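You operate a simulated robot arm through the tools that you are given. There is no shell and no other tool.

Carry out the task below with a simulated robot arm. There is one attempt and no reset: what you move stays moved.

## Task
Close the bench down: viewer, source and meter off, tub and reel shut.
Fine: park the grey cord's plug on the black board.

Only the result counts: the job must be done as asked and must still hold three seconds after the hand-in. Knocking over, shifting, dropping, spilling or breaking anything else fails it.

## Robot
A 7-joint arm with a two-finger parallel gripper, fixed in place. Base frame: the origin is at the foot of the arm, x ahead of it, y to its left, z up; the work surface is at about z = 812. Lengths are in mm, angles in rad, forces in N, time in s.
Its first joint turns from -2.601 to 2.601 rad. Payload 3.43 kg.
The TCP is the grasp point between the finger pads, 30 mm short of the fingertips. In the tool frame z runs along the fingers and y along their closing line. The gripper opens to 94 mm. The fingers are 28 mm wide and 10 mm thick; the gripper's body (50 by 96 mm) begins 55 mm behind the TCP.
Orientation is told as [roll, pitch, yaw] about the base's x, y, z axes, in that order, counted from this pose: with the fingers straight down and closing along the base's y, the tool's x points along the base's -x, its y along +y and its z along -z.

## Interface
- The arm moves only by the tool move_arm. Its argument "series" is a list of rows, each a list of 7 numbers: the shift along the tool's x, y, z in units of 40 mm (1.0 is 40 mm), then the turn, a rotation vector about the tool's x, y, z in units of 8 degrees (1.0 is 8 degrees), then the gripper command, from -1 (shut) to 1 (fully open), values between in proportion. In form: [[tx, ty, tz, rx, ry, rz, claw], ...]. A call has 1 to 20 rows; each row shifts and turns the commanded pose from where the row before left it, along the tool's axes as they then stand. A call with a number of a shift or a turn outside -1 to 1 is refused whole. Rows are played at 5 a second. More than 50 mm and 0.15 rad between two rows, or a gripper value outside its range, and nothing of the call is played. Where a pose cannot be reached the arm comes as near as it can. A force on the tool above 40 N (or 10 N above the force at the start of the call, whichever is more), or a blocked arm, ends the call early, and 0.2 s more pass. The fingers move at their own pace (about 45 mm/s each) and stop on an object; they squeeze with about 28 N. The grip force told is the motor's: it shows also when the fingers shut on nothing. Time passes only in rows, and 0.2 s behind the last, so rows that do not move let the fingers close. It gives the time, the measured TCP pose, the force on the tool (base axes), the opening and the grip force at its end, in the units of the frame above (readings bear some noise), with the torque about the TCP (base axes, N m) and any sound that the robot's microphone picked up.
- Cameras (640 x 400 px; columns grow to the right, rows downward): "scene" is fixed at [48.8, -493, 1402.3]; the picture's right is [-0.17, -0.99, 0.00], its down [-0.47, 0.08, -0.88] and it looks along [0.87, -0.15, -0.47] (base axes); focal length 309 px, centre (320, 200). "wrist" rides on the gripper at [76, 14, -102] in the tool frame; the picture's right is [-0.18, 0.98, 0.00], its down [-0.75, -0.14, -0.64] and it looks along [-0.63, -0.12, 0.77] (tool axes); focal length 243 px, centre (320, 200). There is no depth. A picture from a camera that has moved, and an enlarged one, comes with that camera's place and axes in the base frame and with its lens. The place of the scene camera against the robot may be out by one fixed shift of up to 12 mm in any direction.
- grab_frame(camera): a new picture of that camera. It takes no simulated time.
- zoom(camera, box): a new picture of the part [left, top, right, bottom] of that camera's present view, enlarged. It takes no simulated time.
- job_done(): hands the job in; it is judged then, once.

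Nothing tells you positions but the pictures and the camera data. Unless the task says otherwise, let go and move clear before handing in.

The tools are called after "Request:" by a JSON object that holds its "op" and its "data". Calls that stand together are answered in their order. move_arm: Moves the arm, as the interface text tells. Its arguments: {"type":"object","properties":{"series":{"type":"array","items":{"type":"array","items":{"type":"number"}}}},"required":["series"]} The other tools are called the same way: grab_frame (camera) takes a picture; zoom (camera, box) takes an enlarged picture of a part of a camera's view; job_done () hands the job in.

At the start:

```text
time_s: 0.0
position: [841.9, -517.2, 1195.7]
ee_rot: [-0.001, 0.001, -0.002]
ft_force: [0.5, 0.7, -0.1]
ft_torque: [-0.02, 0.0, -0.03]
grip_width: 93.8
grip_force: 0.1
```

scene: 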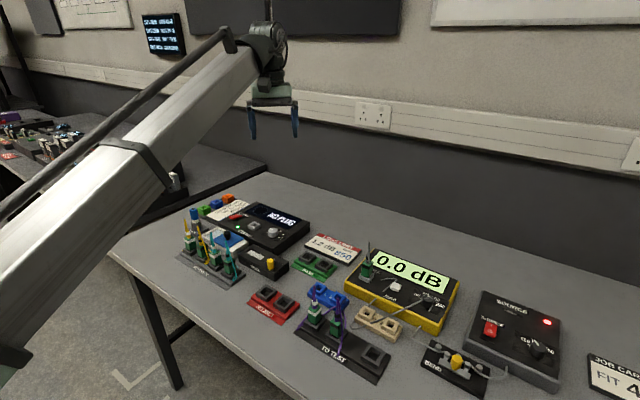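
wrist: 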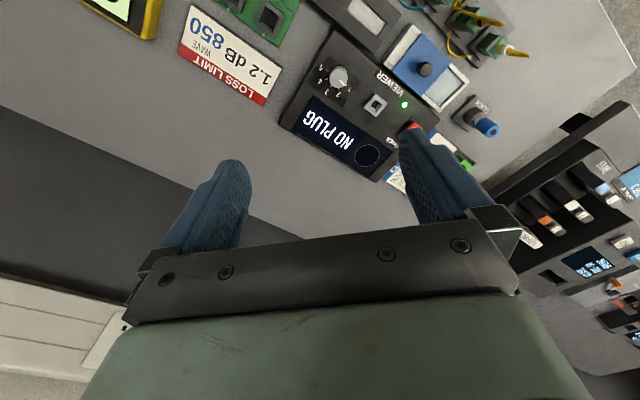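

I see a bench with a viewer (NO PLUG display), a yellow power meter (0.0 dB), a source box with a red switch, and several small holders. I'll zoom into the details first before moving.

Request:
{"op": "zoom", "data": {"camera": "scene", "box": [170, 180, 330, 290]}}

Request:
{"op": "zoom", "data": {"camera": "scene", "box": [280, 230, 480, 390]}}

Request:
{"op": "zoom", "data": {"camera": "scene", "box": [400, 270, 640, 400]}}

Request:
{"op": "zoom", "data": {"camera": "wrist", "box": [260, 0, 560, 200]}}

```text
3.64 times, centred on (250, 235) of scene
camera zoom: at [48.8, -493.0, 1402.3], right [-0.17, -0.99, 0.0], down [-0.47, 0.08, -0.88], along [0.87, -0.15, -0.47], focal length 1125 px, centre (574, 73)
```

zoom: 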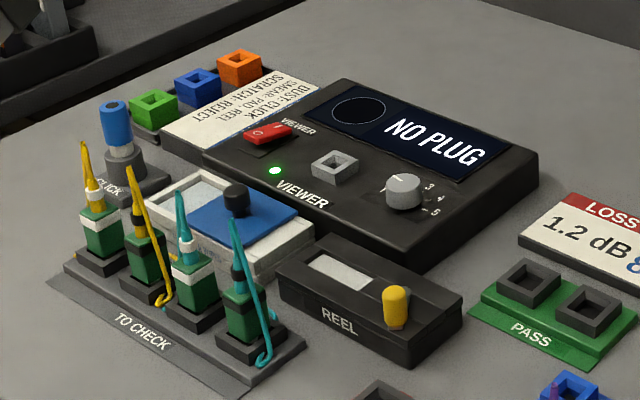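

```text
2.50 times, centred on (380, 310) of scene
camera zoom: at [48.8, -493.0, 1402.3], right [-0.17, -0.99, 0.0], down [-0.47, 0.08, -0.88], along [0.87, -0.15, -0.47], focal length 774 px, centre (170, -75)
```

zoom: 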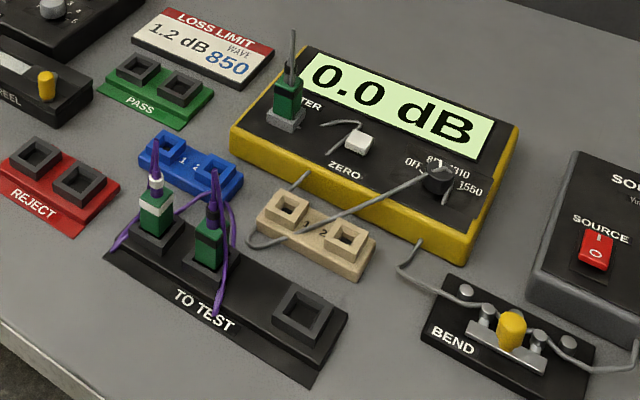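

```text
2.67 times, centred on (520, 335) of scene
camera zoom: at [48.8, -493.0, 1402.3], right [-0.17, -0.99, 0.0], down [-0.47, 0.08, -0.88], along [0.87, -0.15, -0.47], focal length 825 px, centre (-213, -160)
```

zoom: 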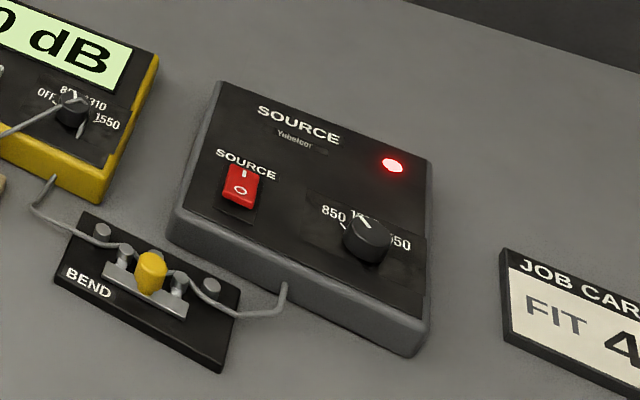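

```text
2.00 times, centred on (410, 100) of wrist
camera zoom: at [766.1, -502.8, 1299.6], right [0.19, 0.98, 0.0], down [0.75, -0.14, 0.64], along [0.63, -0.12, -0.77], focal length 485 px, centre (140, 400)
```

zoom: 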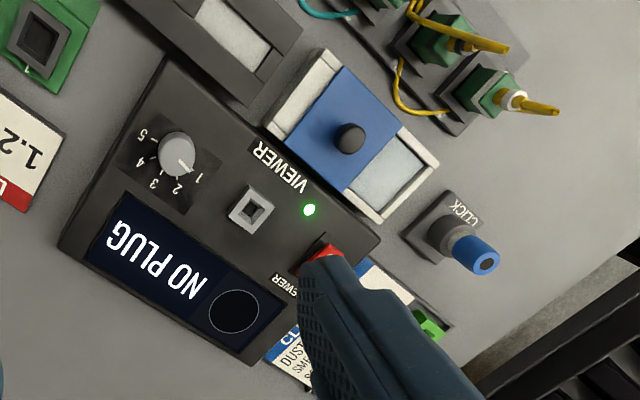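

The items lie along a bench turned about 45° to the base: viewer on the far left, then reel/tub, meter in the middle, and source to the right. I'll move the wrist camera over the middle of the bench, facing outward, for closer looks.

Request:
{"op": "move_arm", "data": {"series": [[0.69, -0.26, 0, 0, 0, 0, 1], [0.69, -0.26, 0, 0, 0, 0, 1], [0.69, -0.26, 0, 0, 0, 0, 1], [0.69, -0.26, 0, 0, 0, 0, 1], [0.69, -0.26, 0, 0, 0, 0, 1], [0.69, -0.26, 0, 0, 0, 0, 1], [0.69, -0.26, 0, 0, 0, 0, 1], [0.69, -0.26, 0, 0, 0, 0, 1], [0, 0, 0, 0, 0, 0.94, 1], [0, 0, 0, 0, 0, 0.94, 1], [0, 0, 0, 0, 0, 0.94, 1], [0, 0, 0, 0, 0, 0.94, 1], [0, 0, 0, 0, 0, 0.94, 1], [0, 0, 0, 0, 0, 0.94, 1]]}}

Request:
{"op": "grab_frame", "data": {"camera": "wrist"}}

Request:
{"op": "grab_frame", "data": {"camera": "scene"}}

```text
time_s: 2.2
position: [623.4, -601.5, 1196.7]
ee_rot: [-0.009, -0.013, -0.194]
ft_force: [0.0, -1.4, -1.4]
ft_torque: [0.14, -0.12, 0.09]
grip_width: 93.8
grip_force: 0.1
stopped in row 10: the force on the tool passed its limit at 56 N (the readings are from after the stop); the commanded pose is now the measured one
```

```text
taken
camera wrist: at [550.8, -570.9, 1298.3], right [0.37, 0.93, -0.01], down [0.7, -0.28, 0.65], along [0.61, -0.25, -0.76], focal length 243 px, centre (320, 200)
```

wrist: 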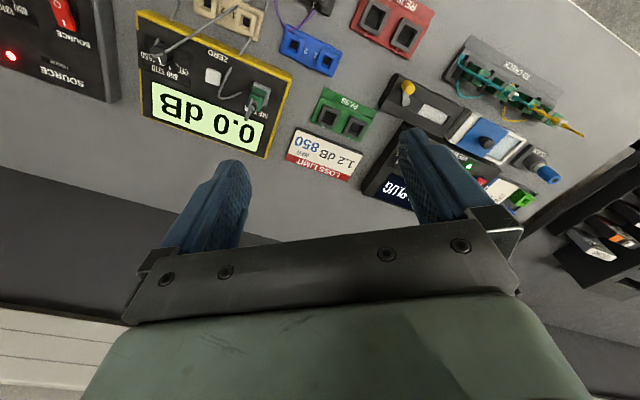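

```text
taken
```

scene: 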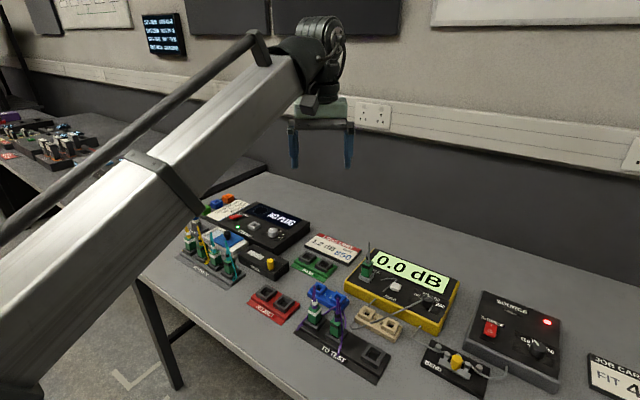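

The jump from sliding to turning tripped the force limit in free air, with nothing touched. I'll make gentler turns.

Request:
{"op": "move_arm", "data": {"series": [[0, 0, 0, 0, 0, 0.2, 1], [0, 0, 0, 0, 0, 0.4, 1], [0, 0, 0, 0, 0, 0.5, 1], [0, 0, 0, 0, 0, 0.5, 1], [0, 0, 0, 0, 0, 0.5, 1], [0, 0, 0, 0, 0, 0.5, 1], [0, 0, 0, 0, 0, 0.5, 1], [0, 0, 0, 0, 0, 0.5, 1], [0, 0, 0, 0, 0, 0.4, 1], [0, 0, 0, 0, 0, 0.2, 1]]}}

Request:
{"op": "grab_frame", "data": {"camera": "wrist"}}

```text
time_s: 2.7
position: [624.2, -602.4, 1196.6]
ee_rot: [-0.011, -0.019, -0.254]
ft_force: [0.2, 0.2, -1.7]
ft_torque: [-0.06, 0.02, -0.03]
grip_width: 94.0
grip_force: 0.1
stopped in row 2: the force on the tool passed its limit at 46 N (the readings are from after the stop); the commanded pose is now the measured one
```

```text
taken
camera wrist: at [552.9, -567.2, 1298.2], right [0.42, 0.91, -0.01], down [0.68, -0.31, 0.66], along [0.59, -0.28, -0.75], focal length 243 px, centre (320, 200)
```

wrist: 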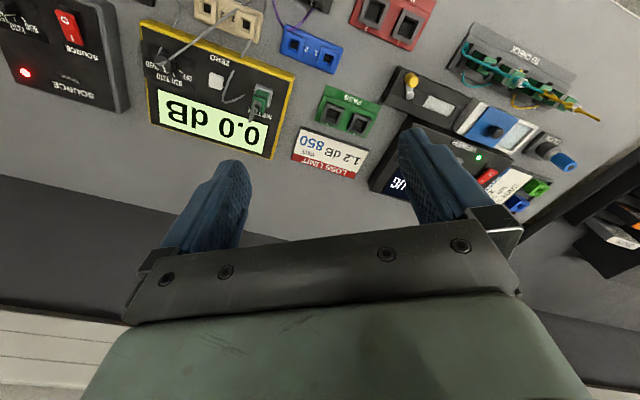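

The turn tripped the limit again, so I'll try a much slower one to see whether it is dynamics or a near-limit pose.

Request:
{"op": "move_arm", "data": {"series": [[0, 0, 0, 0, 0, 0.1, 1], [0, 0, 0, 0, 0, 0.15, 1], [0, 0, 0, 0, 0, 0.2, 1], [0, 0, 0, 0, 0, 0.2, 1], [0, 0, 0, 0, 0, 0.2, 1], [0, 0, 0, 0, 0, 0.2, 1]]}}

```text
time_s: 3.7
position: [624.4, -603.1, 1196.2]
ee_rot: [-0.013, -0.026, -0.328]
ft_force: [5.5, 0.6, -8.1]
ft_torque: [-0.36, 0.17, -0.25]
grip_width: 94.1
grip_force: 0.1
stopped in row 4: the force on the tool passed its limit at 43 N (the readings are from after the stop); the commanded pose is now the measured one
```

Even slow turns trip up here, which suggests an awkward wrist configuration. I'll come down some and try again from a lower pose.

Request:
{"op": "move_arm", "data": {"series": [[0, 0, 0.3, 0, 0, 0, 1], [0, 0, 0.6, 0, 0, 0, 1], [0, 0, 0.6, 0, 0, 0, 1], [0, 0, 0.6, 0, 0, 0, 1], [0, 0, 0.6, 0, 0, 0, 1], [0, 0, 0.3, 0, 0, 0, 1]]}}

Request:
{"op": "move_arm", "data": {"series": [[0, 0, 0, 0, 0, 0.1, 1], [0, 0, 0, 0, 0, 0.2, 1], [0, 0, 0, 0, 0, 0.3, 1], [0, 0, 0, 0, 0, 0.3, 1], [0, 0, 0, 0, 0, 0.3, 1], [0, 0, 0, 0, 0, 0.3, 1], [0, 0, 0, 0, 0, 0.3, 1]]}}

```text
time_s: 5.1
position: [624.8, -607.5, 1076.1]
ee_rot: [-0.011, -0.024, -0.328]
ft_force: [0.1, 0.1, -0.4]
ft_torque: [-0.02, -0.01, 0.0]
grip_width: 93.9
grip_force: 0.0
```

```text
time_s: 6.7
position: [626.6, -606.2, 1076.1]
ee_rot: [-0.005, -0.028, -0.579]
ft_force: [0.6, -0.4, 0.3]
ft_torque: [0.02, -0.01, 0.02]
grip_width: 94.0
grip_force: 0.0
```

Lower down it turns fine. I'll finish the yaw to about -45° and take pictures.

Request:
{"op": "move_arm", "data": {"series": [[0, 0, 0, 0, 0, 0.2, 1], [0, 0, 0, 0, 0, 0.35, 1], [0, 0, 0, 0, 0, 0.4, 1], [0, 0, 0, 0, 0, 0.35, 1], [0, 0, 0, 0, 0, 0.2, 1]]}}

Request:
{"op": "grab_frame", "data": {"camera": "wrist"}}

Request:
{"op": "grab_frame", "data": {"camera": "scene"}}

```text
time_s: 7.9
position: [626.4, -604.5, 1075.8]
ee_rot: [0.0, -0.028, -0.79]
ft_force: [0.1, 0.1, 0.4]
ft_torque: [0.01, 0.05, -0.01]
grip_width: 94.0
grip_force: 0.2
```

```text
taken
camera wrist: at [581.9, -539.6, 1177.9], right [0.83, 0.56, 0.01], down [0.42, -0.62, 0.66], along [0.37, -0.54, -0.75], focal length 243 px, centre (320, 200)
```

wrist: 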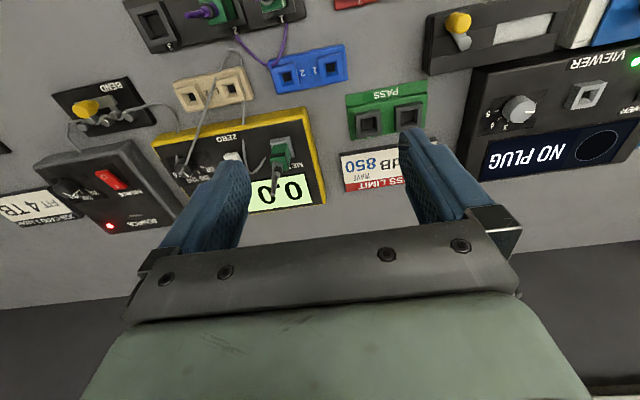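

```text
taken
```

scene: 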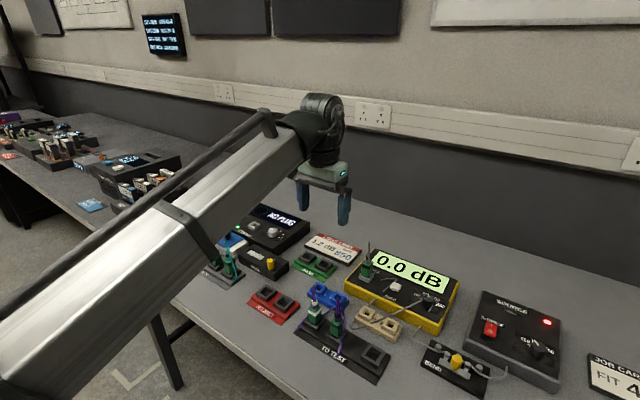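

The view now covers the meter, source and board. Zooming in for detail on the controls and the grey cord.

Request:
{"op": "zoom", "data": {"camera": "wrist", "box": [20, 60, 220, 240]}}

Request:
{"op": "zoom", "data": {"camera": "wrist", "box": [120, 0, 360, 200]}}

Request:
{"op": "zoom", "data": {"camera": "wrist", "box": [420, 0, 640, 180]}}

Request:
{"op": "zoom", "data": {"camera": "scene", "box": [330, 230, 480, 340]}}

Request:
{"op": "zoom", "data": {"camera": "scene", "box": [410, 280, 580, 400]}}

```text
2.22 times, centred on (120, 150) of wrist
camera zoom: at [581.9, -539.6, 1177.9], right [0.83, 0.56, 0.01], down [0.42, -0.62, 0.66], along [0.37, -0.54, -0.75], focal length 539 px, centre (764, 311)
```

zoom: 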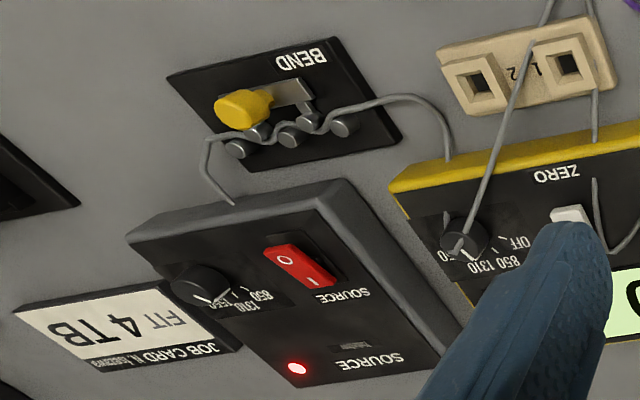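

```text
2.00 times, centred on (240, 100) of wrist
camera zoom: at [581.9, -539.6, 1177.9], right [0.83, 0.56, 0.01], down [0.42, -0.62, 0.66], along [0.37, -0.54, -0.75], focal length 485 px, centre (480, 400)
```

zoom: 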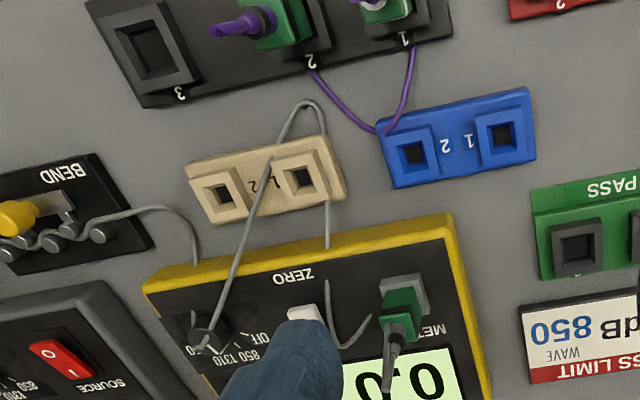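

```text
2.22 times, centred on (530, 90) of wrist
camera zoom: at [581.9, -539.6, 1177.9], right [0.83, 0.56, 0.01], down [0.42, -0.62, 0.66], along [0.37, -0.54, -0.75], focal length 539 px, centre (-147, 444)
```

zoom: 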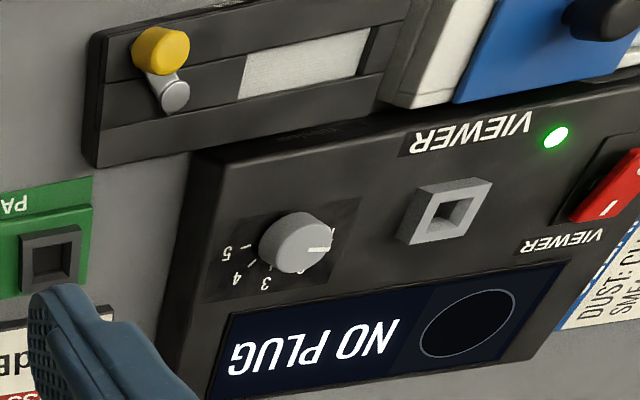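

```text
3.64 times, centred on (405, 285) of scene
camera zoom: at [48.8, -493.0, 1402.3], right [-0.17, -0.99, 0.0], down [-0.47, 0.08, -0.88], along [0.87, -0.15, -0.47], focal length 1125 px, centre (11, -109)
```

zoom: 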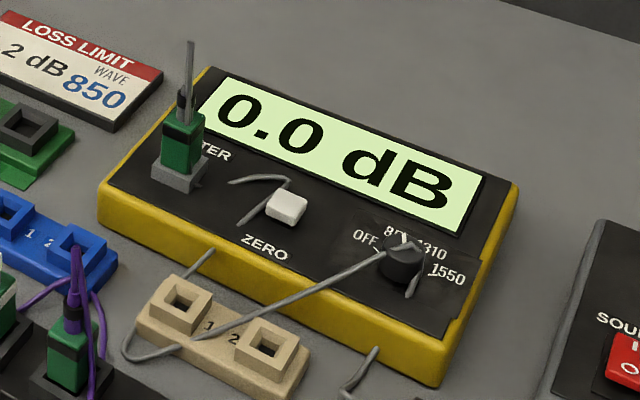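

```text
3.33 times, centred on (495, 340) of scene
camera zoom: at [48.8, -493.0, 1402.3], right [-0.17, -0.99, 0.0], down [-0.47, 0.08, -0.88], along [0.87, -0.15, -0.47], focal length 1031 px, centre (-263, -267)
```

zoom: 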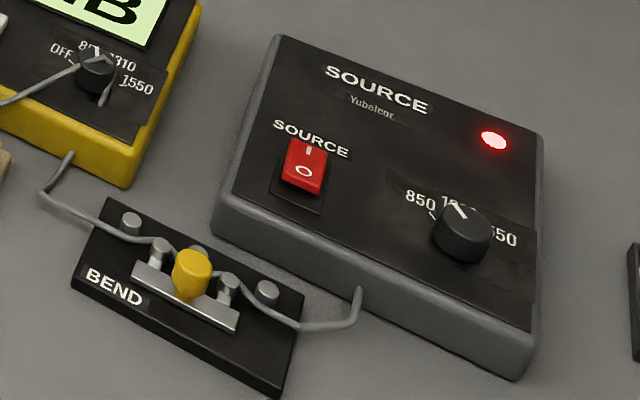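

The meter dial points among the wavelength marks, and the grey cord's plug sits in the meter port. The black TO TEST board has slot 3 free, and the source rocker is at I. Next I'll move nearer the meter and source to look more closely.

Request:
{"op": "move_arm", "data": {"series": [[-0.08, -0.27, 0.14, 0, 0, 0, 1], [-0.15, -0.535, 0.275, 0, 0, 0, 1], [-0.15, -0.535, 0.275, 0, 0, 0, 1], [-0.15, -0.535, 0.275, 0, 0, 0, 1], [-0.15, -0.535, 0.275, 0, 0, 0, 1], [-0.15, -0.535, 0.275, 0, 0, 0, 1], [-0.08, -0.27, 0.14, 0, 0, 0, 1]]}}

Request:
{"op": "grab_frame", "data": {"camera": "wrist"}}

Request:
{"op": "grab_frame", "data": {"camera": "scene"}}

```text
time_s: 9.5
position: [565.2, -723.6, 1012.2]
ee_rot: [-0.001, -0.026, -0.787]
ft_force: [-0.8, -0.3, -0.1]
ft_torque: [-0.01, -0.01, -0.02]
grip_width: 93.8
grip_force: 0.1
```

```text
taken
camera wrist: at [520.2, -657.7, 1113.4], right [0.83, 0.56, 0.01], down [0.42, -0.62, 0.66], along [0.38, -0.54, -0.75], focal length 243 px, centre (320, 200)
```

wrist: 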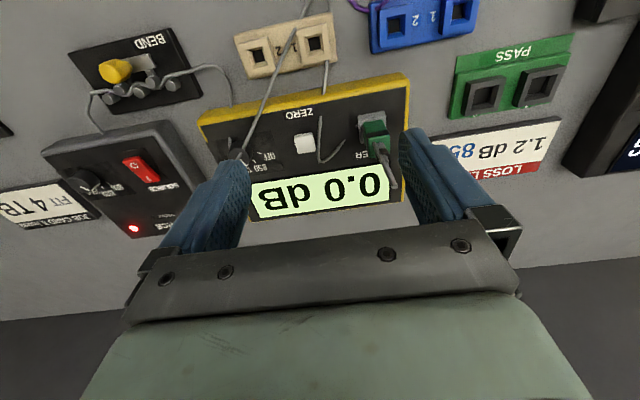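

```text
taken
```

scene: 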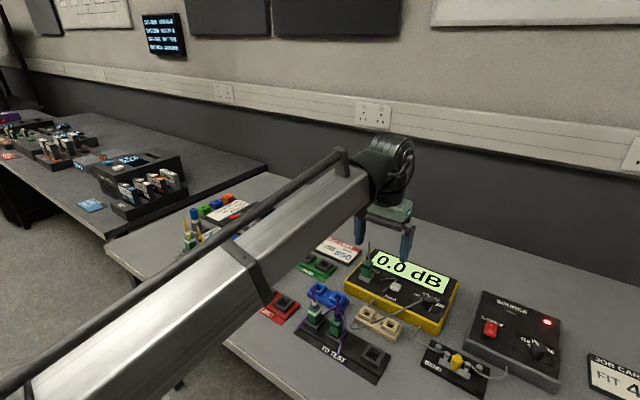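

Request:
{"op": "zoom", "data": {"camera": "wrist", "box": [190, 60, 430, 220]}}

Request:
{"op": "zoom", "data": {"camera": "wrist", "box": [20, 20, 240, 250]}}

Request:
{"op": "zoom", "data": {"camera": "wrist", "box": [200, 120, 280, 190]}}

```text
2.50 times, centred on (310, 140) of wrist
camera zoom: at [520.2, -657.7, 1113.4], right [0.83, 0.56, 0.01], down [0.42, -0.62, 0.66], along [0.38, -0.54, -0.75], focal length 606 px, centre (345, 350)
```

zoom: 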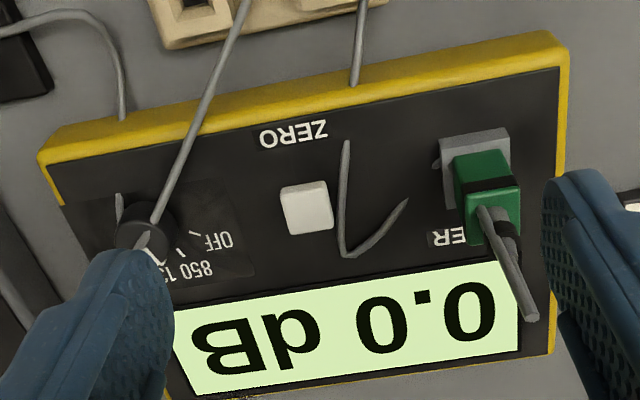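

```text
1.74 times, centred on (130, 135) of wrist
camera zoom: at [520.2, -657.7, 1113.4], right [0.83, 0.56, 0.01], down [0.42, -0.62, 0.66], along [0.38, -0.54, -0.75], focal length 422 px, centre (650, 313)
```

zoom: 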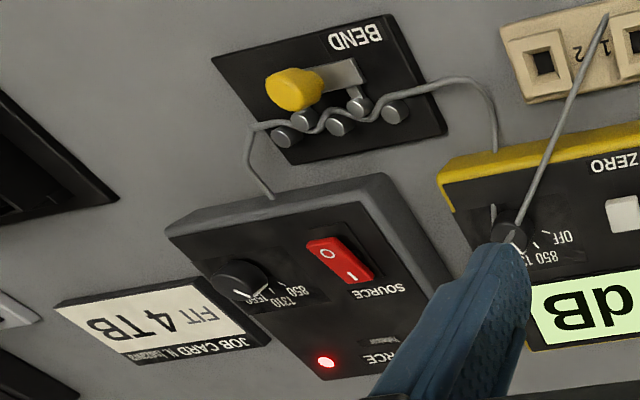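

```text
5.71 times, centred on (240, 155) of wrist
camera zoom: at [520.2, -657.7, 1113.4], right [0.83, 0.56, 0.01], down [0.42, -0.62, 0.66], along [0.38, -0.54, -0.75], focal length 1386 px, centre (777, 457)
```

zoom: 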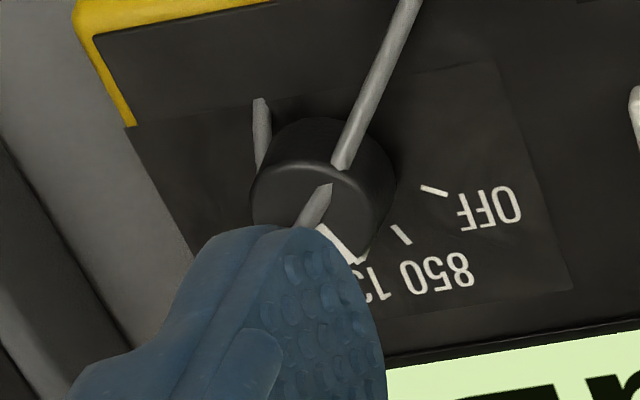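

The source rocker's O end is on the near side, at about (422,-922,855). It lies beyond vertical reach, so I'll shut the fingers, tilt the tool outward 30° and approach it from above.

Request:
{"op": "move_arm", "data": {"series": [[0, 0, 0, 0, -0.15, 0, -1], [0, 0, 0, 0, -0.3, 0, -1], [0, 0, 0, 0, -0.4, 0, -1], [0, 0, 0, 0, -0.4, 0, -1], [0, 0, 0, 0, -0.4, 0, -1], [0, 0, 0, 0, -0.4, 0, -1], [0, 0, 0, 0, -0.4, 0, -1], [0, 0, 0, 0, -0.4, 0, -1], [0, 0, 0, 0, -0.4, 0, -1], [0, 0, 0, 0, -0.3, 0, -1], [0, 0, 0, 0, -0.2, 0, -1]]}}

Request:
{"op": "grab_frame", "data": {"camera": "wrist"}}

```text
time_s: 11.9
position: [561.6, -722.4, 1011.3]
ee_rot: [0.003, -0.548, -0.788]
ft_force: [0.1, 0.2, -0.1]
ft_torque: [-0.03, 0.03, -0.02]
grip_width: 0.1
grip_force: 28.8
```

```text
taken
camera wrist: at [490.2, -628.1, 1059.7], right [0.81, 0.58, 0.1], down [0.12, -0.32, 0.94], along [0.58, -0.75, -0.32], focal length 243 px, centre (320, 200)
```

wrist: 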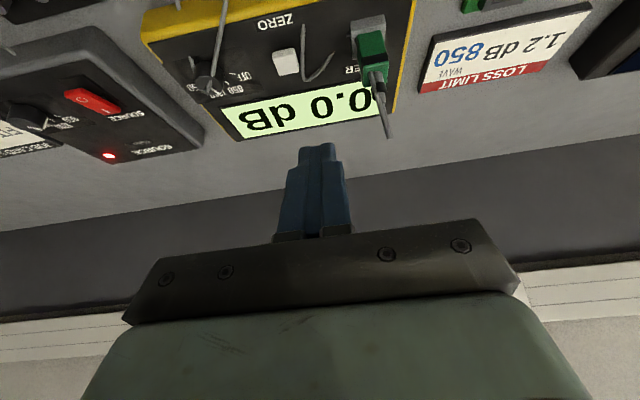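

The tilt works. I'll zoom into the dial and switch while they're visible.

Request:
{"op": "zoom", "data": {"camera": "wrist", "box": [160, 40, 290, 120]}}

Request:
{"op": "zoom", "data": {"camera": "wrist", "box": [0, 20, 210, 180]}}

Request:
{"op": "zoom", "data": {"camera": "wrist", "box": [300, 0, 440, 140]}}

```text
4.92 times, centred on (225, 80) of wrist
camera zoom: at [490.2, -628.1, 1059.7], right [0.81, 0.58, 0.1], down [0.12, -0.32, 0.94], along [0.58, -0.75, -0.32], focal length 1194 px, centre (788, 791)
```

zoom: 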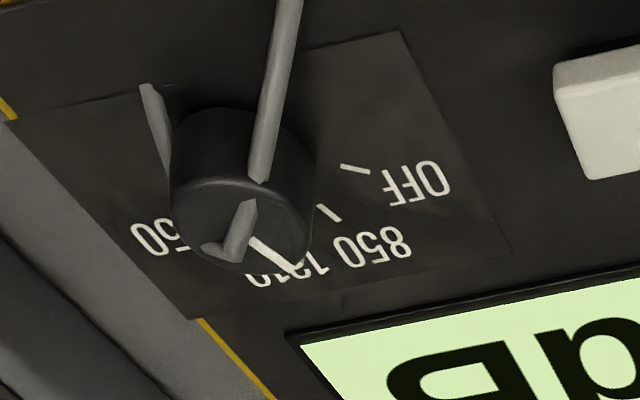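

```text
2.50 times, centred on (105, 100) of wrist
camera zoom: at [490.2, -628.1, 1059.7], right [0.81, 0.58, 0.1], down [0.12, -0.32, 0.94], along [0.58, -0.75, -0.32], focal length 606 px, centre (858, 450)
```

zoom: 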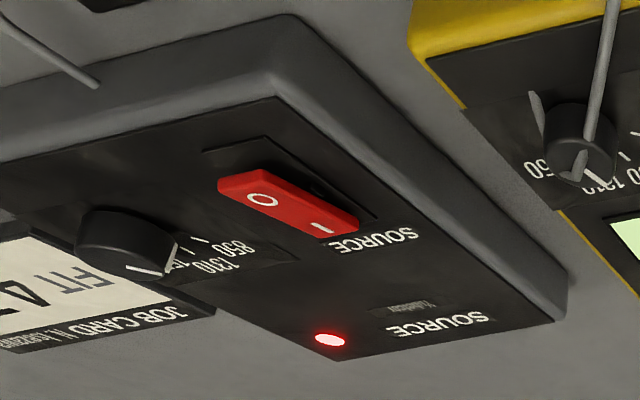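

```text
2.86 times, centred on (370, 70) of wrist
camera zoom: at [490.2, -628.1, 1059.7], right [0.81, 0.58, 0.1], down [0.12, -0.32, 0.94], along [0.58, -0.75, -0.32], focal length 693 px, centre (177, 571)
```

zoom: 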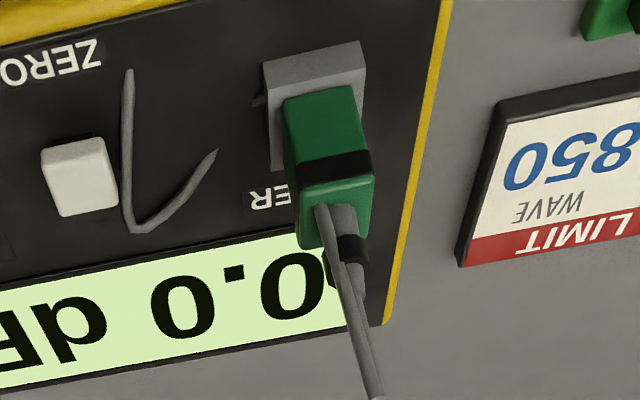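

The meter dial points to 850, so OFF is one 40° step counter-clockwise. On the source rocker the O end is raised, on the near side, at about (425,-920,860). I'll move over the source with the tilt kept.

Request:
{"op": "move_arm", "data": {"series": [[0, -0.25, 0, 0, 0, 0, -1], [0, -0.6, 0, 0, 0, 0, -1], [0, -0.6, 0, 0, 0, 0, -1], [0, -0.6, 0, 0, 0, 0, -1], [0, -0.6, 0, 0, 0, 0, -1], [0, -0.6, 0, 0, 0, 0, -1], [0, -0.6, 0, 0, 0, 0, -1], [0, -0.6, 0, 0, 0, 0, -1], [0, -0.6, 0, 0, 0, 0, -1], [0, -0.6, 0, 0, 0, 0, -1], [0, -0.275, 0, 0, 0, 0, -1], [0.02, 0, 0.4, 0, 0, 0, -1], [0.02, 0, 0.5, 0, 0, 0, -1], [0.02, 0, 0.5, 0, 0, 0, -1], [0.01, 0, 0.4, 0, 0, 0, -1], [0, 0, 0.2, 0, 0, 0, -1]]}}

Request:
{"op": "grab_frame", "data": {"camera": "wrist"}}

Request:
{"op": "grab_frame", "data": {"camera": "scene"}}

```text
time_s: 15.3
position: [422.7, -916.8, 941.0]
ee_rot: [-0.001, -0.549, -0.788]
ft_force: [0.2, -0.4, 0.5]
ft_torque: [0.01, -0.01, 0.03]
grip_width: 0.0
grip_force: 28.2
```

```text
taken
camera wrist: at [349.7, -823.6, 989.8], right [0.81, 0.58, 0.1], down [0.12, -0.32, 0.94], along [0.58, -0.75, -0.32], focal length 243 px, centre (320, 200)
```

wrist: 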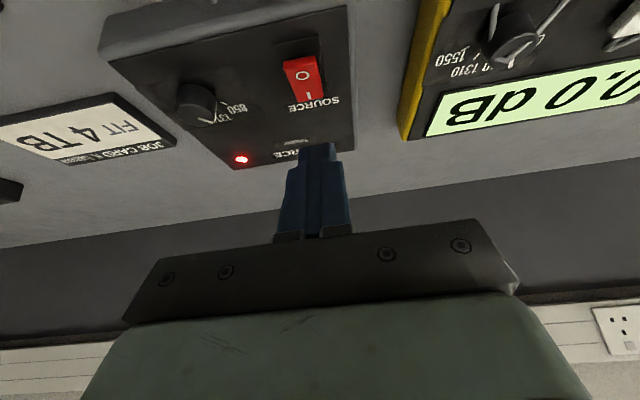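

```text
taken
```

scene: 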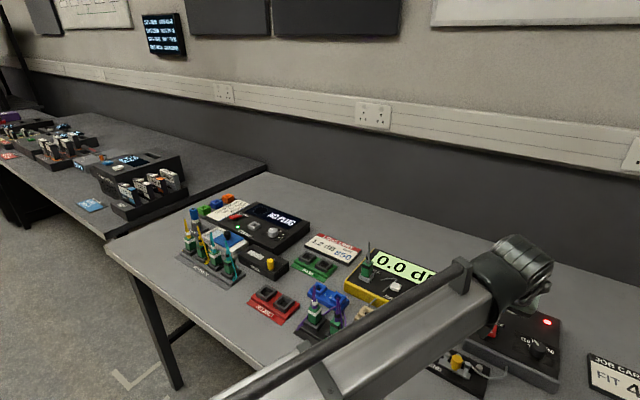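

The arm reaches fine, and the rocker's O end is almost directly under the fingertip's inner edge. I'll shift 3.5 mm sideways and come down to just above it.

Request:
{"op": "move_arm", "data": {"series": [[0, -0.09, 0, 0, 0, 0, -1], [0.1435, 0, 0.2346, 0, 0, 0, -1], [0.1435, 0, 0.2346, 0, 0, 0, -1], [0.1435, 0, 0.2346, 0, 0, 0, -1], [0.08, 0, 0.13, 0, 0, 0, -1]]}}

Request:
{"op": "grab_frame", "data": {"camera": "wrist"}}

Request:
{"op": "zoom", "data": {"camera": "wrist", "box": [240, 60, 400, 180]}}

```text
time_s: 16.5
position: [420.6, -919.9, 901.2]
ee_rot: [0.0, -0.55, -0.79]
ft_force: [0.2, -0.2, -0.6]
ft_torque: [0.0, -0.01, 0.0]
grip_width: 0.0
grip_force: 28.0
```

```text
taken
camera wrist: at [346.9, -826.4, 950.7], right [0.81, 0.58, 0.1], down [0.12, -0.32, 0.94], along [0.58, -0.75, -0.32], focal length 243 px, centre (320, 200)
```

wrist: 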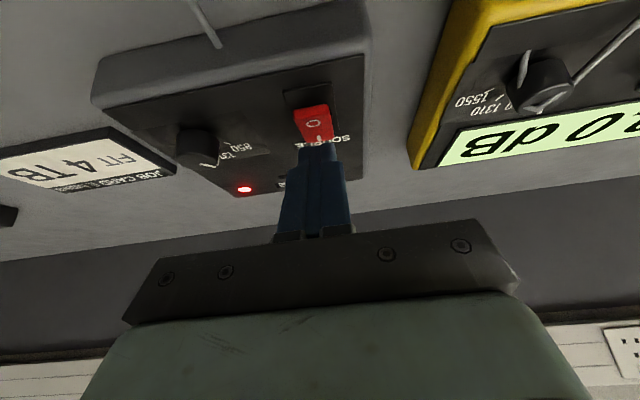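

```text
3.33 times, centred on (320, 120) of wrist
camera zoom: at [346.9, -826.4, 950.7], right [0.81, 0.58, 0.1], down [0.12, -0.32, 0.94], along [0.58, -0.75, -0.32], focal length 809 px, centre (320, 467)
```

zoom: 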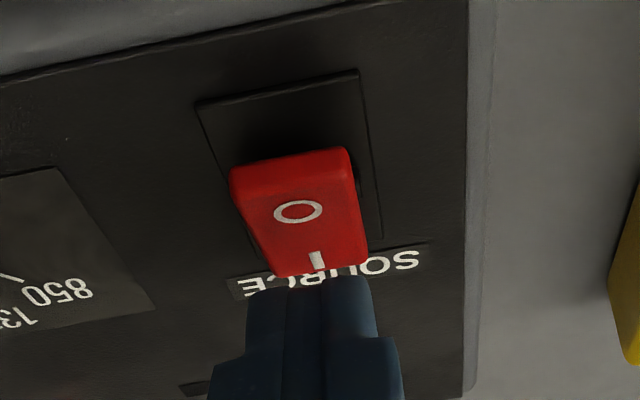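

The edge is right above the O. Pressing down slowly in 2 mm steps.

Request:
{"op": "move_arm", "data": {"series": [[0.026, 0, 0.0427, 0, 0, 0, -1], [0.026, 0, 0.0427, 0, 0, 0, -1], [0.026, 0, 0.0427, 0, 0, 0, -1], [0.026, 0, 0.0427, 0, 0, 0, -1], [0.026, 0, 0.0427, 0, 0, 0, -1], [0.026, 0, 0.0427, 0, 0, 0, -1], [0.026, 0, 0.0427, 0, 0, 0, -1]]}}

Request:
{"op": "zoom", "data": {"camera": "wrist", "box": [200, 60, 400, 210]}}

```text
time_s: 18.1
position: [418.3, -919.6, 888.7]
ee_rot: [0.001, -0.55, -0.79]
ft_force: [0.3, -0.9, 2.9]
ft_torque: [0.02, 0.03, -0.01]
grip_width: 0.1
grip_force: 27.9
```

```text
2.67 times, centred on (300, 135) of wrist
camera zoom: at [346.9, -826.1, 937.5], right [0.81, 0.58, 0.1], down [0.12, -0.32, 0.94], along [0.58, -0.75, -0.32], focal length 647 px, centre (373, 373)
```

zoom: 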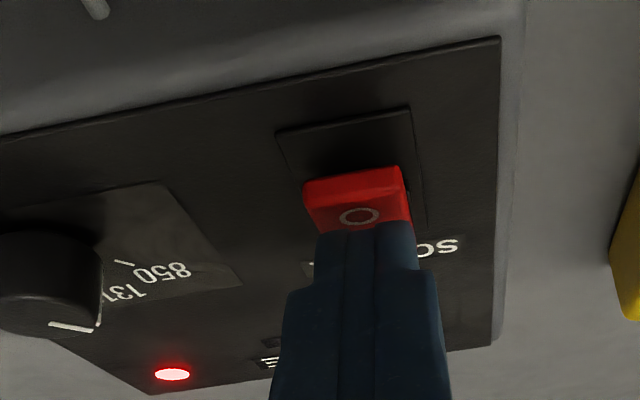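

The tip is just touching near the pivot (slight 3 N), a bit too far outward. I'll lift, shift 8 mm toward the near end, and press again.

Request:
{"op": "move_arm", "data": {"series": [[-0.078, 0, -0.128, 0, 0, 0, -1], [0.17, 0, -0.104, 0, 0, 0, -1], [0.026, 0, 0.0427, 0, 0, 0, -1], [0.026, 0, 0.0427, 0, 0, 0, -1], [0.026, 0, 0.0427, 0, 0, 0, -1], [0.026, 0, 0.0427, 0, 0, 0, -1], [0.026, 0, 0.0427, 0, 0, 0, -1]]}}

Request:
{"op": "zoom", "data": {"camera": "wrist", "box": [200, 60, 400, 210]}}

```text
time_s: 19.7
position: [414.2, -914.7, 885.9]
ee_rot: [0.0, -0.549, -0.79]
ft_force: [-6.9, 6.3, 3.3]
ft_torque: [0.2, 0.17, 0.09]
grip_width: 0.2
grip_force: 28.6
```

```text
2.67 times, centred on (300, 135) of wrist
camera zoom: at [341.1, -819.1, 934.3], right [0.81, 0.58, 0.1], down [0.12, -0.32, 0.94], along [0.58, -0.75, -0.33], focal length 647 px, centre (373, 373)
```

zoom: 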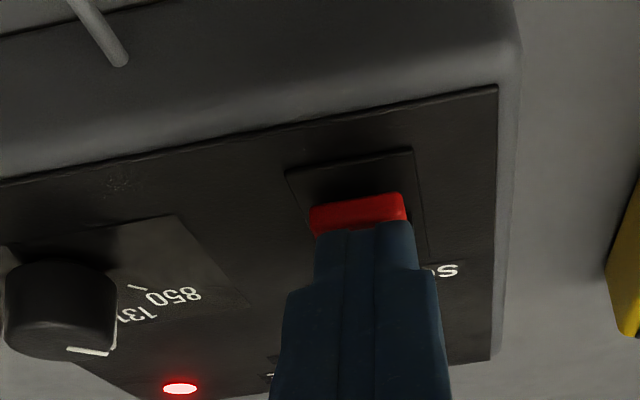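

Contact is now on the O half, with the LED still lit. I'll press further in small steps.

Request:
{"op": "move_arm", "data": {"series": [[0.026, 0, 0.0427, 0, 0, 0, -1], [0.026, 0, 0.0427, 0, 0, 0, -1], [0.026, 0, 0.0427, 0, 0, 0, -1]]}}

Request:
{"op": "zoom", "data": {"camera": "wrist", "box": [200, 60, 400, 210]}}

```text
time_s: 20.5
position: [414.1, -912.9, 881.9]
ee_rot: [0.0, -0.556, -0.79]
ft_force: [6.8, 1.9, 29.3]
ft_torque: [-0.04, -0.29, 0.05]
grip_width: 0.1
grip_force: 27.7
```

```text
2.67 times, centred on (300, 135) of wrist
camera zoom: at [342.7, -819.9, 929.5], right [0.81, 0.58, 0.1], down [0.11, -0.31, 0.94], along [0.58, -0.75, -0.32], focal length 647 px, centre (373, 373)
```

zoom: 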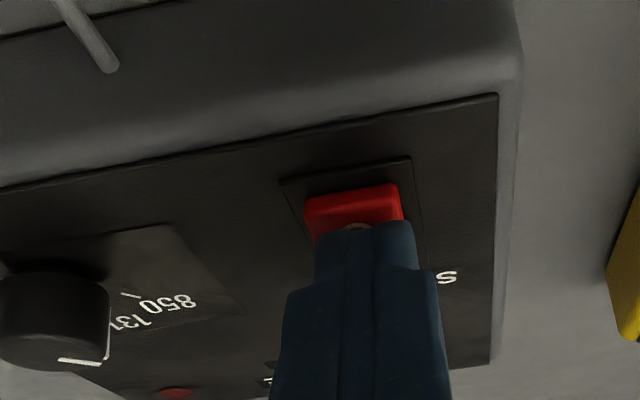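

The LED has gone dark, so the source is off. I'll lift clear and verify.

Request:
{"op": "move_arm", "data": {"series": [[-0.05, 0, -0.08, 0, 0, 0, -1], [-0.13, 0, -0.213, 0, 0, 0, -1], [-0.2, 0, -0.33, 0, 0, 0, -1], [-0.3, 0, -0.5, 0, 0, 0, -1], [-0.3, 0, -0.5, 0, 0, 0, -1], [-0.2, 0, -0.33, 0, 0, 0, -1]]}}

Request:
{"op": "grab_frame", "data": {"camera": "wrist"}}

Request:
{"op": "zoom", "data": {"camera": "wrist", "box": [180, 20, 400, 180]}}

```text
time_s: 21.9
position: [413.5, -914.6, 971.1]
ee_rot: [0.001, -0.551, -0.79]
ft_force: [0.2, 0.0, 0.5]
ft_torque: [0.02, -0.02, 0.01]
grip_width: 0.0
grip_force: 28.6
```

```text
taken
camera wrist: at [340.8, -820.3, 1019.3], right [0.81, 0.58, 0.1], down [0.12, -0.32, 0.94], along [0.58, -0.75, -0.32], focal length 243 px, centre (320, 200)
```

wrist: 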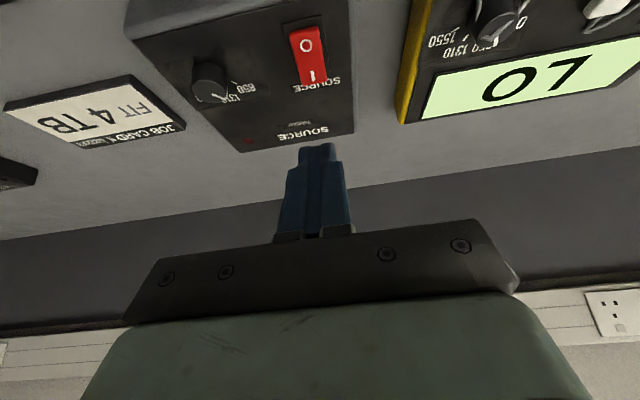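

```text
2.50 times, centred on (290, 100) of wrist
camera zoom: at [340.8, -820.3, 1019.3], right [0.81, 0.58, 0.1], down [0.12, -0.32, 0.94], along [0.58, -0.75, -0.32], focal length 606 px, centre (395, 450)
```

zoom: 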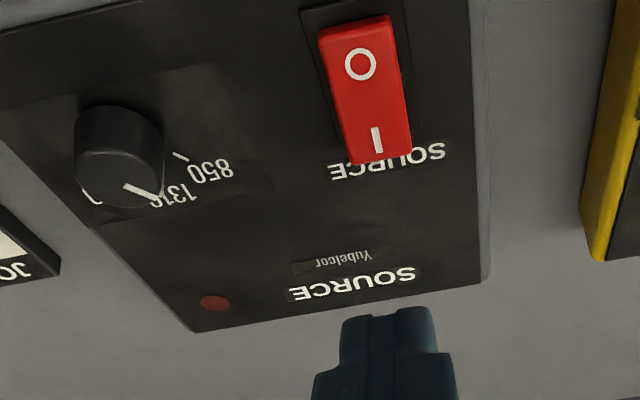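

Source is off (the meter now reads LO). Next I'll move over the meter with the tool upright to locate the plug and dial precisely.

Request:
{"op": "move_arm", "data": {"series": [[-0.2, 0, -0.32, 0, 0, 0, -1], [-0.2, 0.2, -0.32, 0, 0, 0, -1], [-0.12, 0.45, -0.2, 0, 0, 0, -1], [0, 0.6, 0, 0, 0, 0, -1], [0, 0.6, 0, 0, 0, 0, -1], [0, 0.6, 0, 0, 0, 0, -1], [0, 0.6, 0, 0, 0, 0, -1], [0, 0.6, 0, 0, 0, 0, -1], [0, 0.6, 0, 0, 0, 0, -1], [0, 0.6, 0, 0, 0, 0, -1], [0, 0.36, 0, 0, 0, 0, -1], [0, 0.2, 0, 0, 0, 0, -1]]}}

Request:
{"op": "move_arm", "data": {"series": [[0, 0, 0, 0, 0.15, 0, -1], [0, 0, 0, 0, 0.3, 0, -1], [0, 0, 0, 0, 0.4, 0, -1], [0, 0, 0, 0, 0.4, 0, -1], [0, 0, 0, 0, 0.4, 0, -1], [0, 0, 0, 0, 0.4, 0, -1], [0, 0, 0, 0, 0.4, 0, -1], [0, 0, 0, 0, 0.4, 0, -1], [0, 0, 0, 0, 0.4, 0, -1], [0, 0, 0, 0, 0.4, 0, -1], [0, 0, 0, 0, 0.3, 0, -1]]}}

Request:
{"op": "grab_frame", "data": {"camera": "wrist"}}

```text
time_s: 24.5
position: [567.4, -760.1, 1009.3]
ee_rot: [0.002, -0.549, -0.79]
ft_force: [-0.3, 0.6, -0.7]
ft_torque: [-0.03, -0.03, 0.02]
grip_width: 0.3
grip_force: 27.5
```

```text
time_s: 26.9
position: [568.2, -762.2, 1009.1]
ee_rot: [0.0, 0.004, -0.786]
ft_force: [0.7, -0.5, 0.4]
ft_torque: [0.01, 0.03, 0.01]
grip_width: 0.0
grip_force: 28.0
```

```text
taken
camera wrist: at [525.6, -698.3, 1113.3], right [0.83, 0.56, 0.0], down [0.43, -0.64, 0.64], along [0.36, -0.53, -0.77], focal length 243 px, centre (320, 200)
```

wrist: 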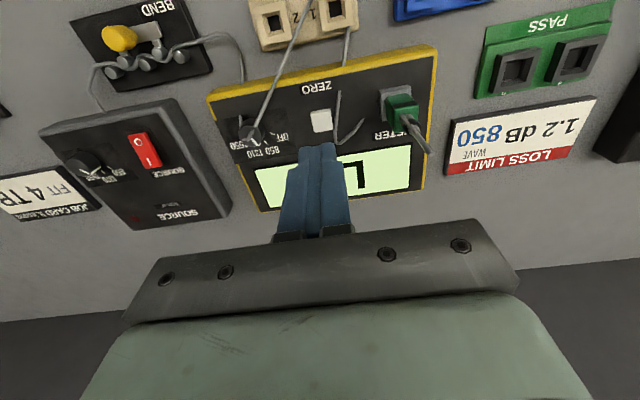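

Request:
{"op": "zoom", "data": {"camera": "wrist", "box": [360, 60, 450, 170]}}

Request:
{"op": "zoom", "data": {"camera": "wrist", "box": [210, 80, 310, 170]}}

Request:
{"op": "zoom", "data": {"camera": "scene", "box": [340, 230, 420, 300]}}

Request:
{"op": "zoom", "data": {"camera": "scene", "box": [290, 280, 400, 380]}}

```text
3.64 times, centred on (405, 115) of wrist
camera zoom: at [525.6, -698.3, 1113.3], right [0.83, 0.56, 0.0], down [0.43, -0.64, 0.64], along [0.36, -0.53, -0.77], focal length 882 px, centre (11, 509)
```

zoom: 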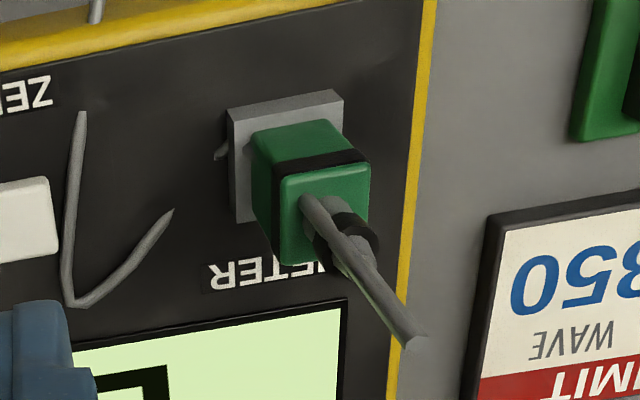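

```text
4.44 times, centred on (260, 125) of wrist
camera zoom: at [525.6, -698.3, 1113.3], right [0.83, 0.56, 0.0], down [0.43, -0.64, 0.64], along [0.36, -0.53, -0.77], focal length 1078 px, centre (587, 533)
```

zoom: 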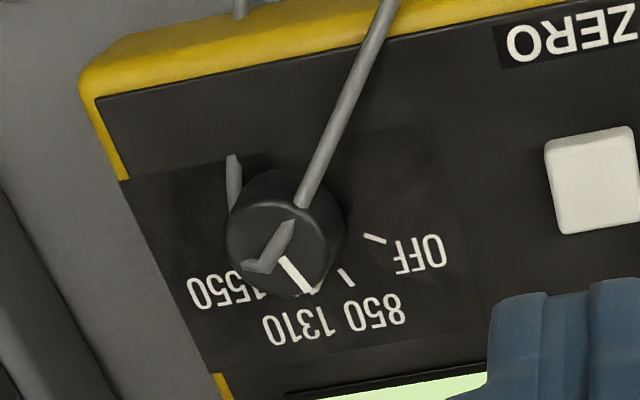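

```text
5.71 times, centred on (380, 265) of scene
camera zoom: at [48.8, -493.0, 1402.3], right [-0.17, -0.99, 0.0], down [-0.47, 0.08, -0.88], along [0.87, -0.15, -0.47], focal length 1768 px, centre (-23, -171)
```

zoom: 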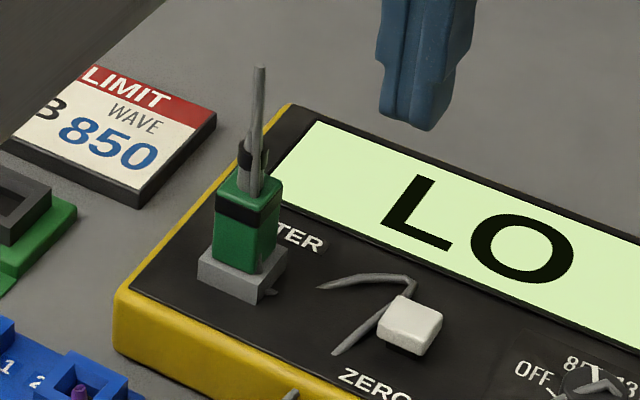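

```text
4.00 times, centred on (345, 330) of scene
camera zoom: at [48.8, -493.0, 1402.3], right [-0.17, -0.99, 0.0], down [-0.47, 0.08, -0.88], along [0.87, -0.15, -0.47], focal length 1238 px, centre (220, -320)
```

zoom: 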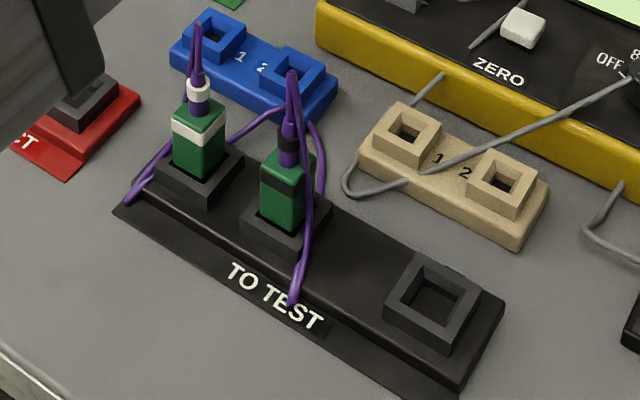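

The plug housing is at about (642,-725), top z≈890, with its adapter top near 857. The dial is centred near (528,-837), top z≈862. I'll centre over the plug with the fingers partly open and check before going down.

Request:
{"op": "move_arm", "data": {"series": [[-0.05, 0.16, 0, 0, 0, 0, 0.2], [-0.13, 0.4, 0, 0, 0, 0, 0.2], [-0.13, 0.4, 0, 0, 0, 0, 0.2], [-0.13, 0.4, 0, 0, 0, 0, 0.2], [-0.13, 0.4, 0, 0, 0, 0, 0.2], [-0.06, 0.2, 0, 0, 0, 0, 0.2], [0, 0, 0, 0, 0, 0, 0.2]]}}

Request:
{"op": "grab_frame", "data": {"camera": "wrist"}}

Request:
{"op": "zoom", "data": {"camera": "wrist", "box": [260, 60, 400, 180]}}

Request:
{"op": "zoom", "data": {"camera": "scene", "box": [310, 160, 450, 300]}}

```text
time_s: 28.5
position: [641.4, -725.1, 1008.9]
ee_rot: [0.0, 0.001, -0.79]
ft_force: [0.8, -0.1, 0.3]
ft_torque: [0.01, -0.01, 0.0]
grip_width: 56.4
grip_force: 0.1
```

```text
taken
camera wrist: at [598.4, -661.5, 1112.9], right [0.83, 0.56, 0.0], down [0.43, -0.64, 0.64], along [0.36, -0.53, -0.77], focal length 243 px, centre (320, 200)
```

wrist: 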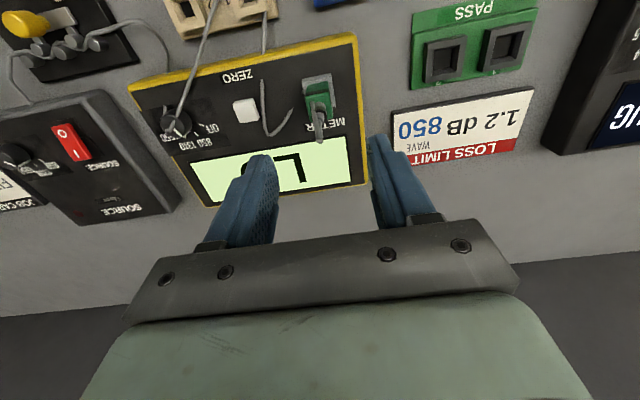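

```text
3.33 times, centred on (330, 120) of wrist
camera zoom: at [598.4, -661.5, 1112.9], right [0.83, 0.56, 0.0], down [0.43, -0.64, 0.64], along [0.36, -0.53, -0.77], focal length 809 px, centre (287, 467)
```

zoom: 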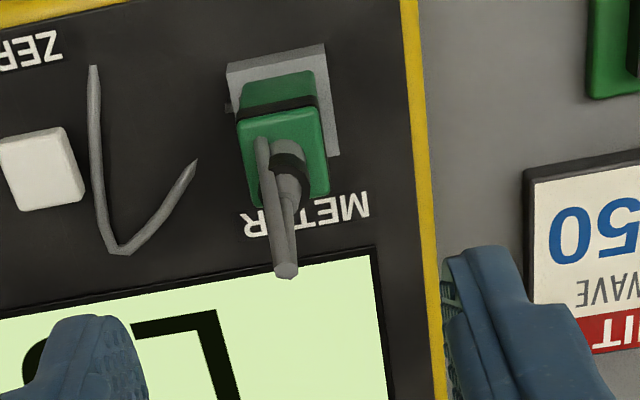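

```text
2.86 times, centred on (380, 230) of scene
camera zoom: at [48.8, -493.0, 1402.3], right [-0.17, -0.99, 0.0], down [-0.47, 0.08, -0.88], along [0.87, -0.15, -0.47], focal length 884 px, centre (149, 114)
```

zoom: 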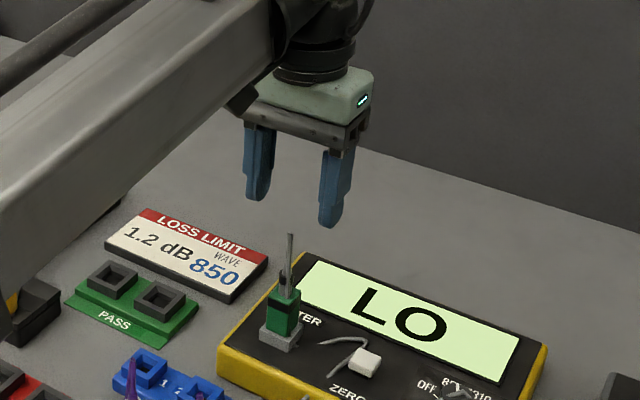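

Well centred: the housing projects to (641,-725), right below the TCP. I'll descend to z≈897, keeping the fingertips above the adapter.

Request:
{"op": "move_arm", "data": {"series": [[0, 0, 0.25, 0, 0, 0, 0.2], [0, 0, 0.5, 0, 0, 0, 0.2], [0, 0, 0.5, 0, 0, 0, 0.2], [0, 0, 0.5, 0, 0, 0, 0.2], [0, 0, 0.4, 0, 0, 0, 0.2], [0, 0, 0.3, 0, 0, 0, 0.2], [0, 0, 0.2, 0, 0, 0, 0.2], [0, 0, 0.1, 0, 0, 0, 0.2]]}}

Request:
{"op": "grab_frame", "data": {"camera": "wrist"}}

Request:
{"op": "zoom", "data": {"camera": "scene", "box": [310, 190, 450, 310]}}

```text
time_s: 30.3
position: [639.6, -724.5, 899.9]
ee_rot: [-0.001, 0.001, -0.789]
ft_force: [0.1, 0.5, 0.6]
ft_torque: [-0.03, 0.01, 0.0]
grip_width: 56.4
grip_force: 0.1
```

```text
taken
camera wrist: at [597.7, -660.6, 1003.3], right [0.83, 0.56, 0.0], down [0.43, -0.64, 0.64], along [0.36, -0.53, -0.77], focal length 243 px, centre (320, 200)
```

wrist: 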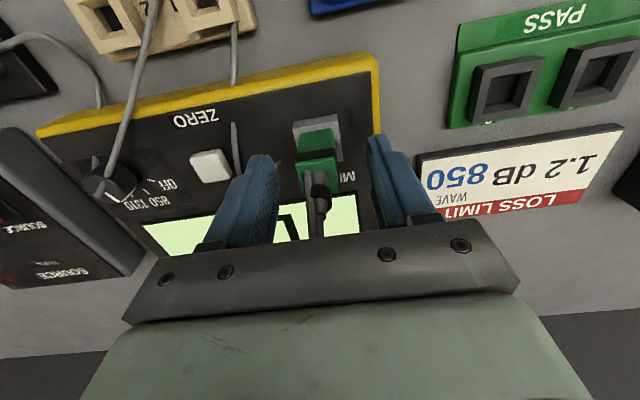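

```text
3.33 times, centred on (380, 250) of scene
camera zoom: at [48.8, -493.0, 1402.3], right [-0.17, -0.99, 0.0], down [-0.47, 0.08, -0.88], along [0.87, -0.15, -0.47], focal length 1031 px, centre (120, 33)
```

zoom: 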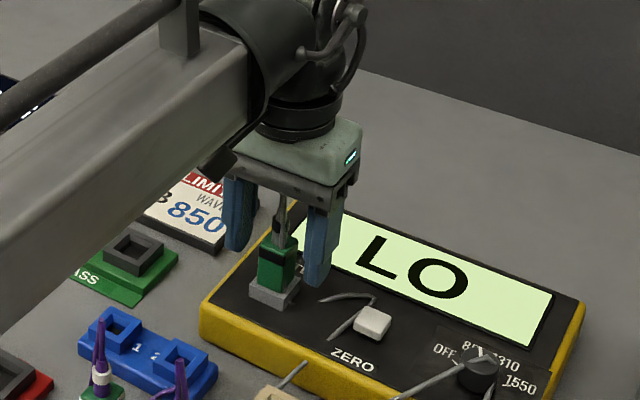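

Request:
{"op": "zoom", "data": {"camera": "wrist", "box": [230, 90, 430, 250]}}

```text
2.50 times, centred on (330, 170) of wrist
camera zoom: at [597.7, -660.6, 1003.3], right [0.83, 0.56, 0.0], down [0.43, -0.64, 0.64], along [0.36, -0.53, -0.77], focal length 606 px, centre (295, 275)
```

zoom: 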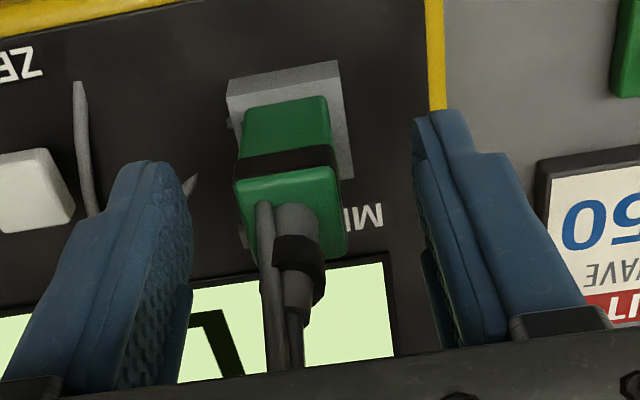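

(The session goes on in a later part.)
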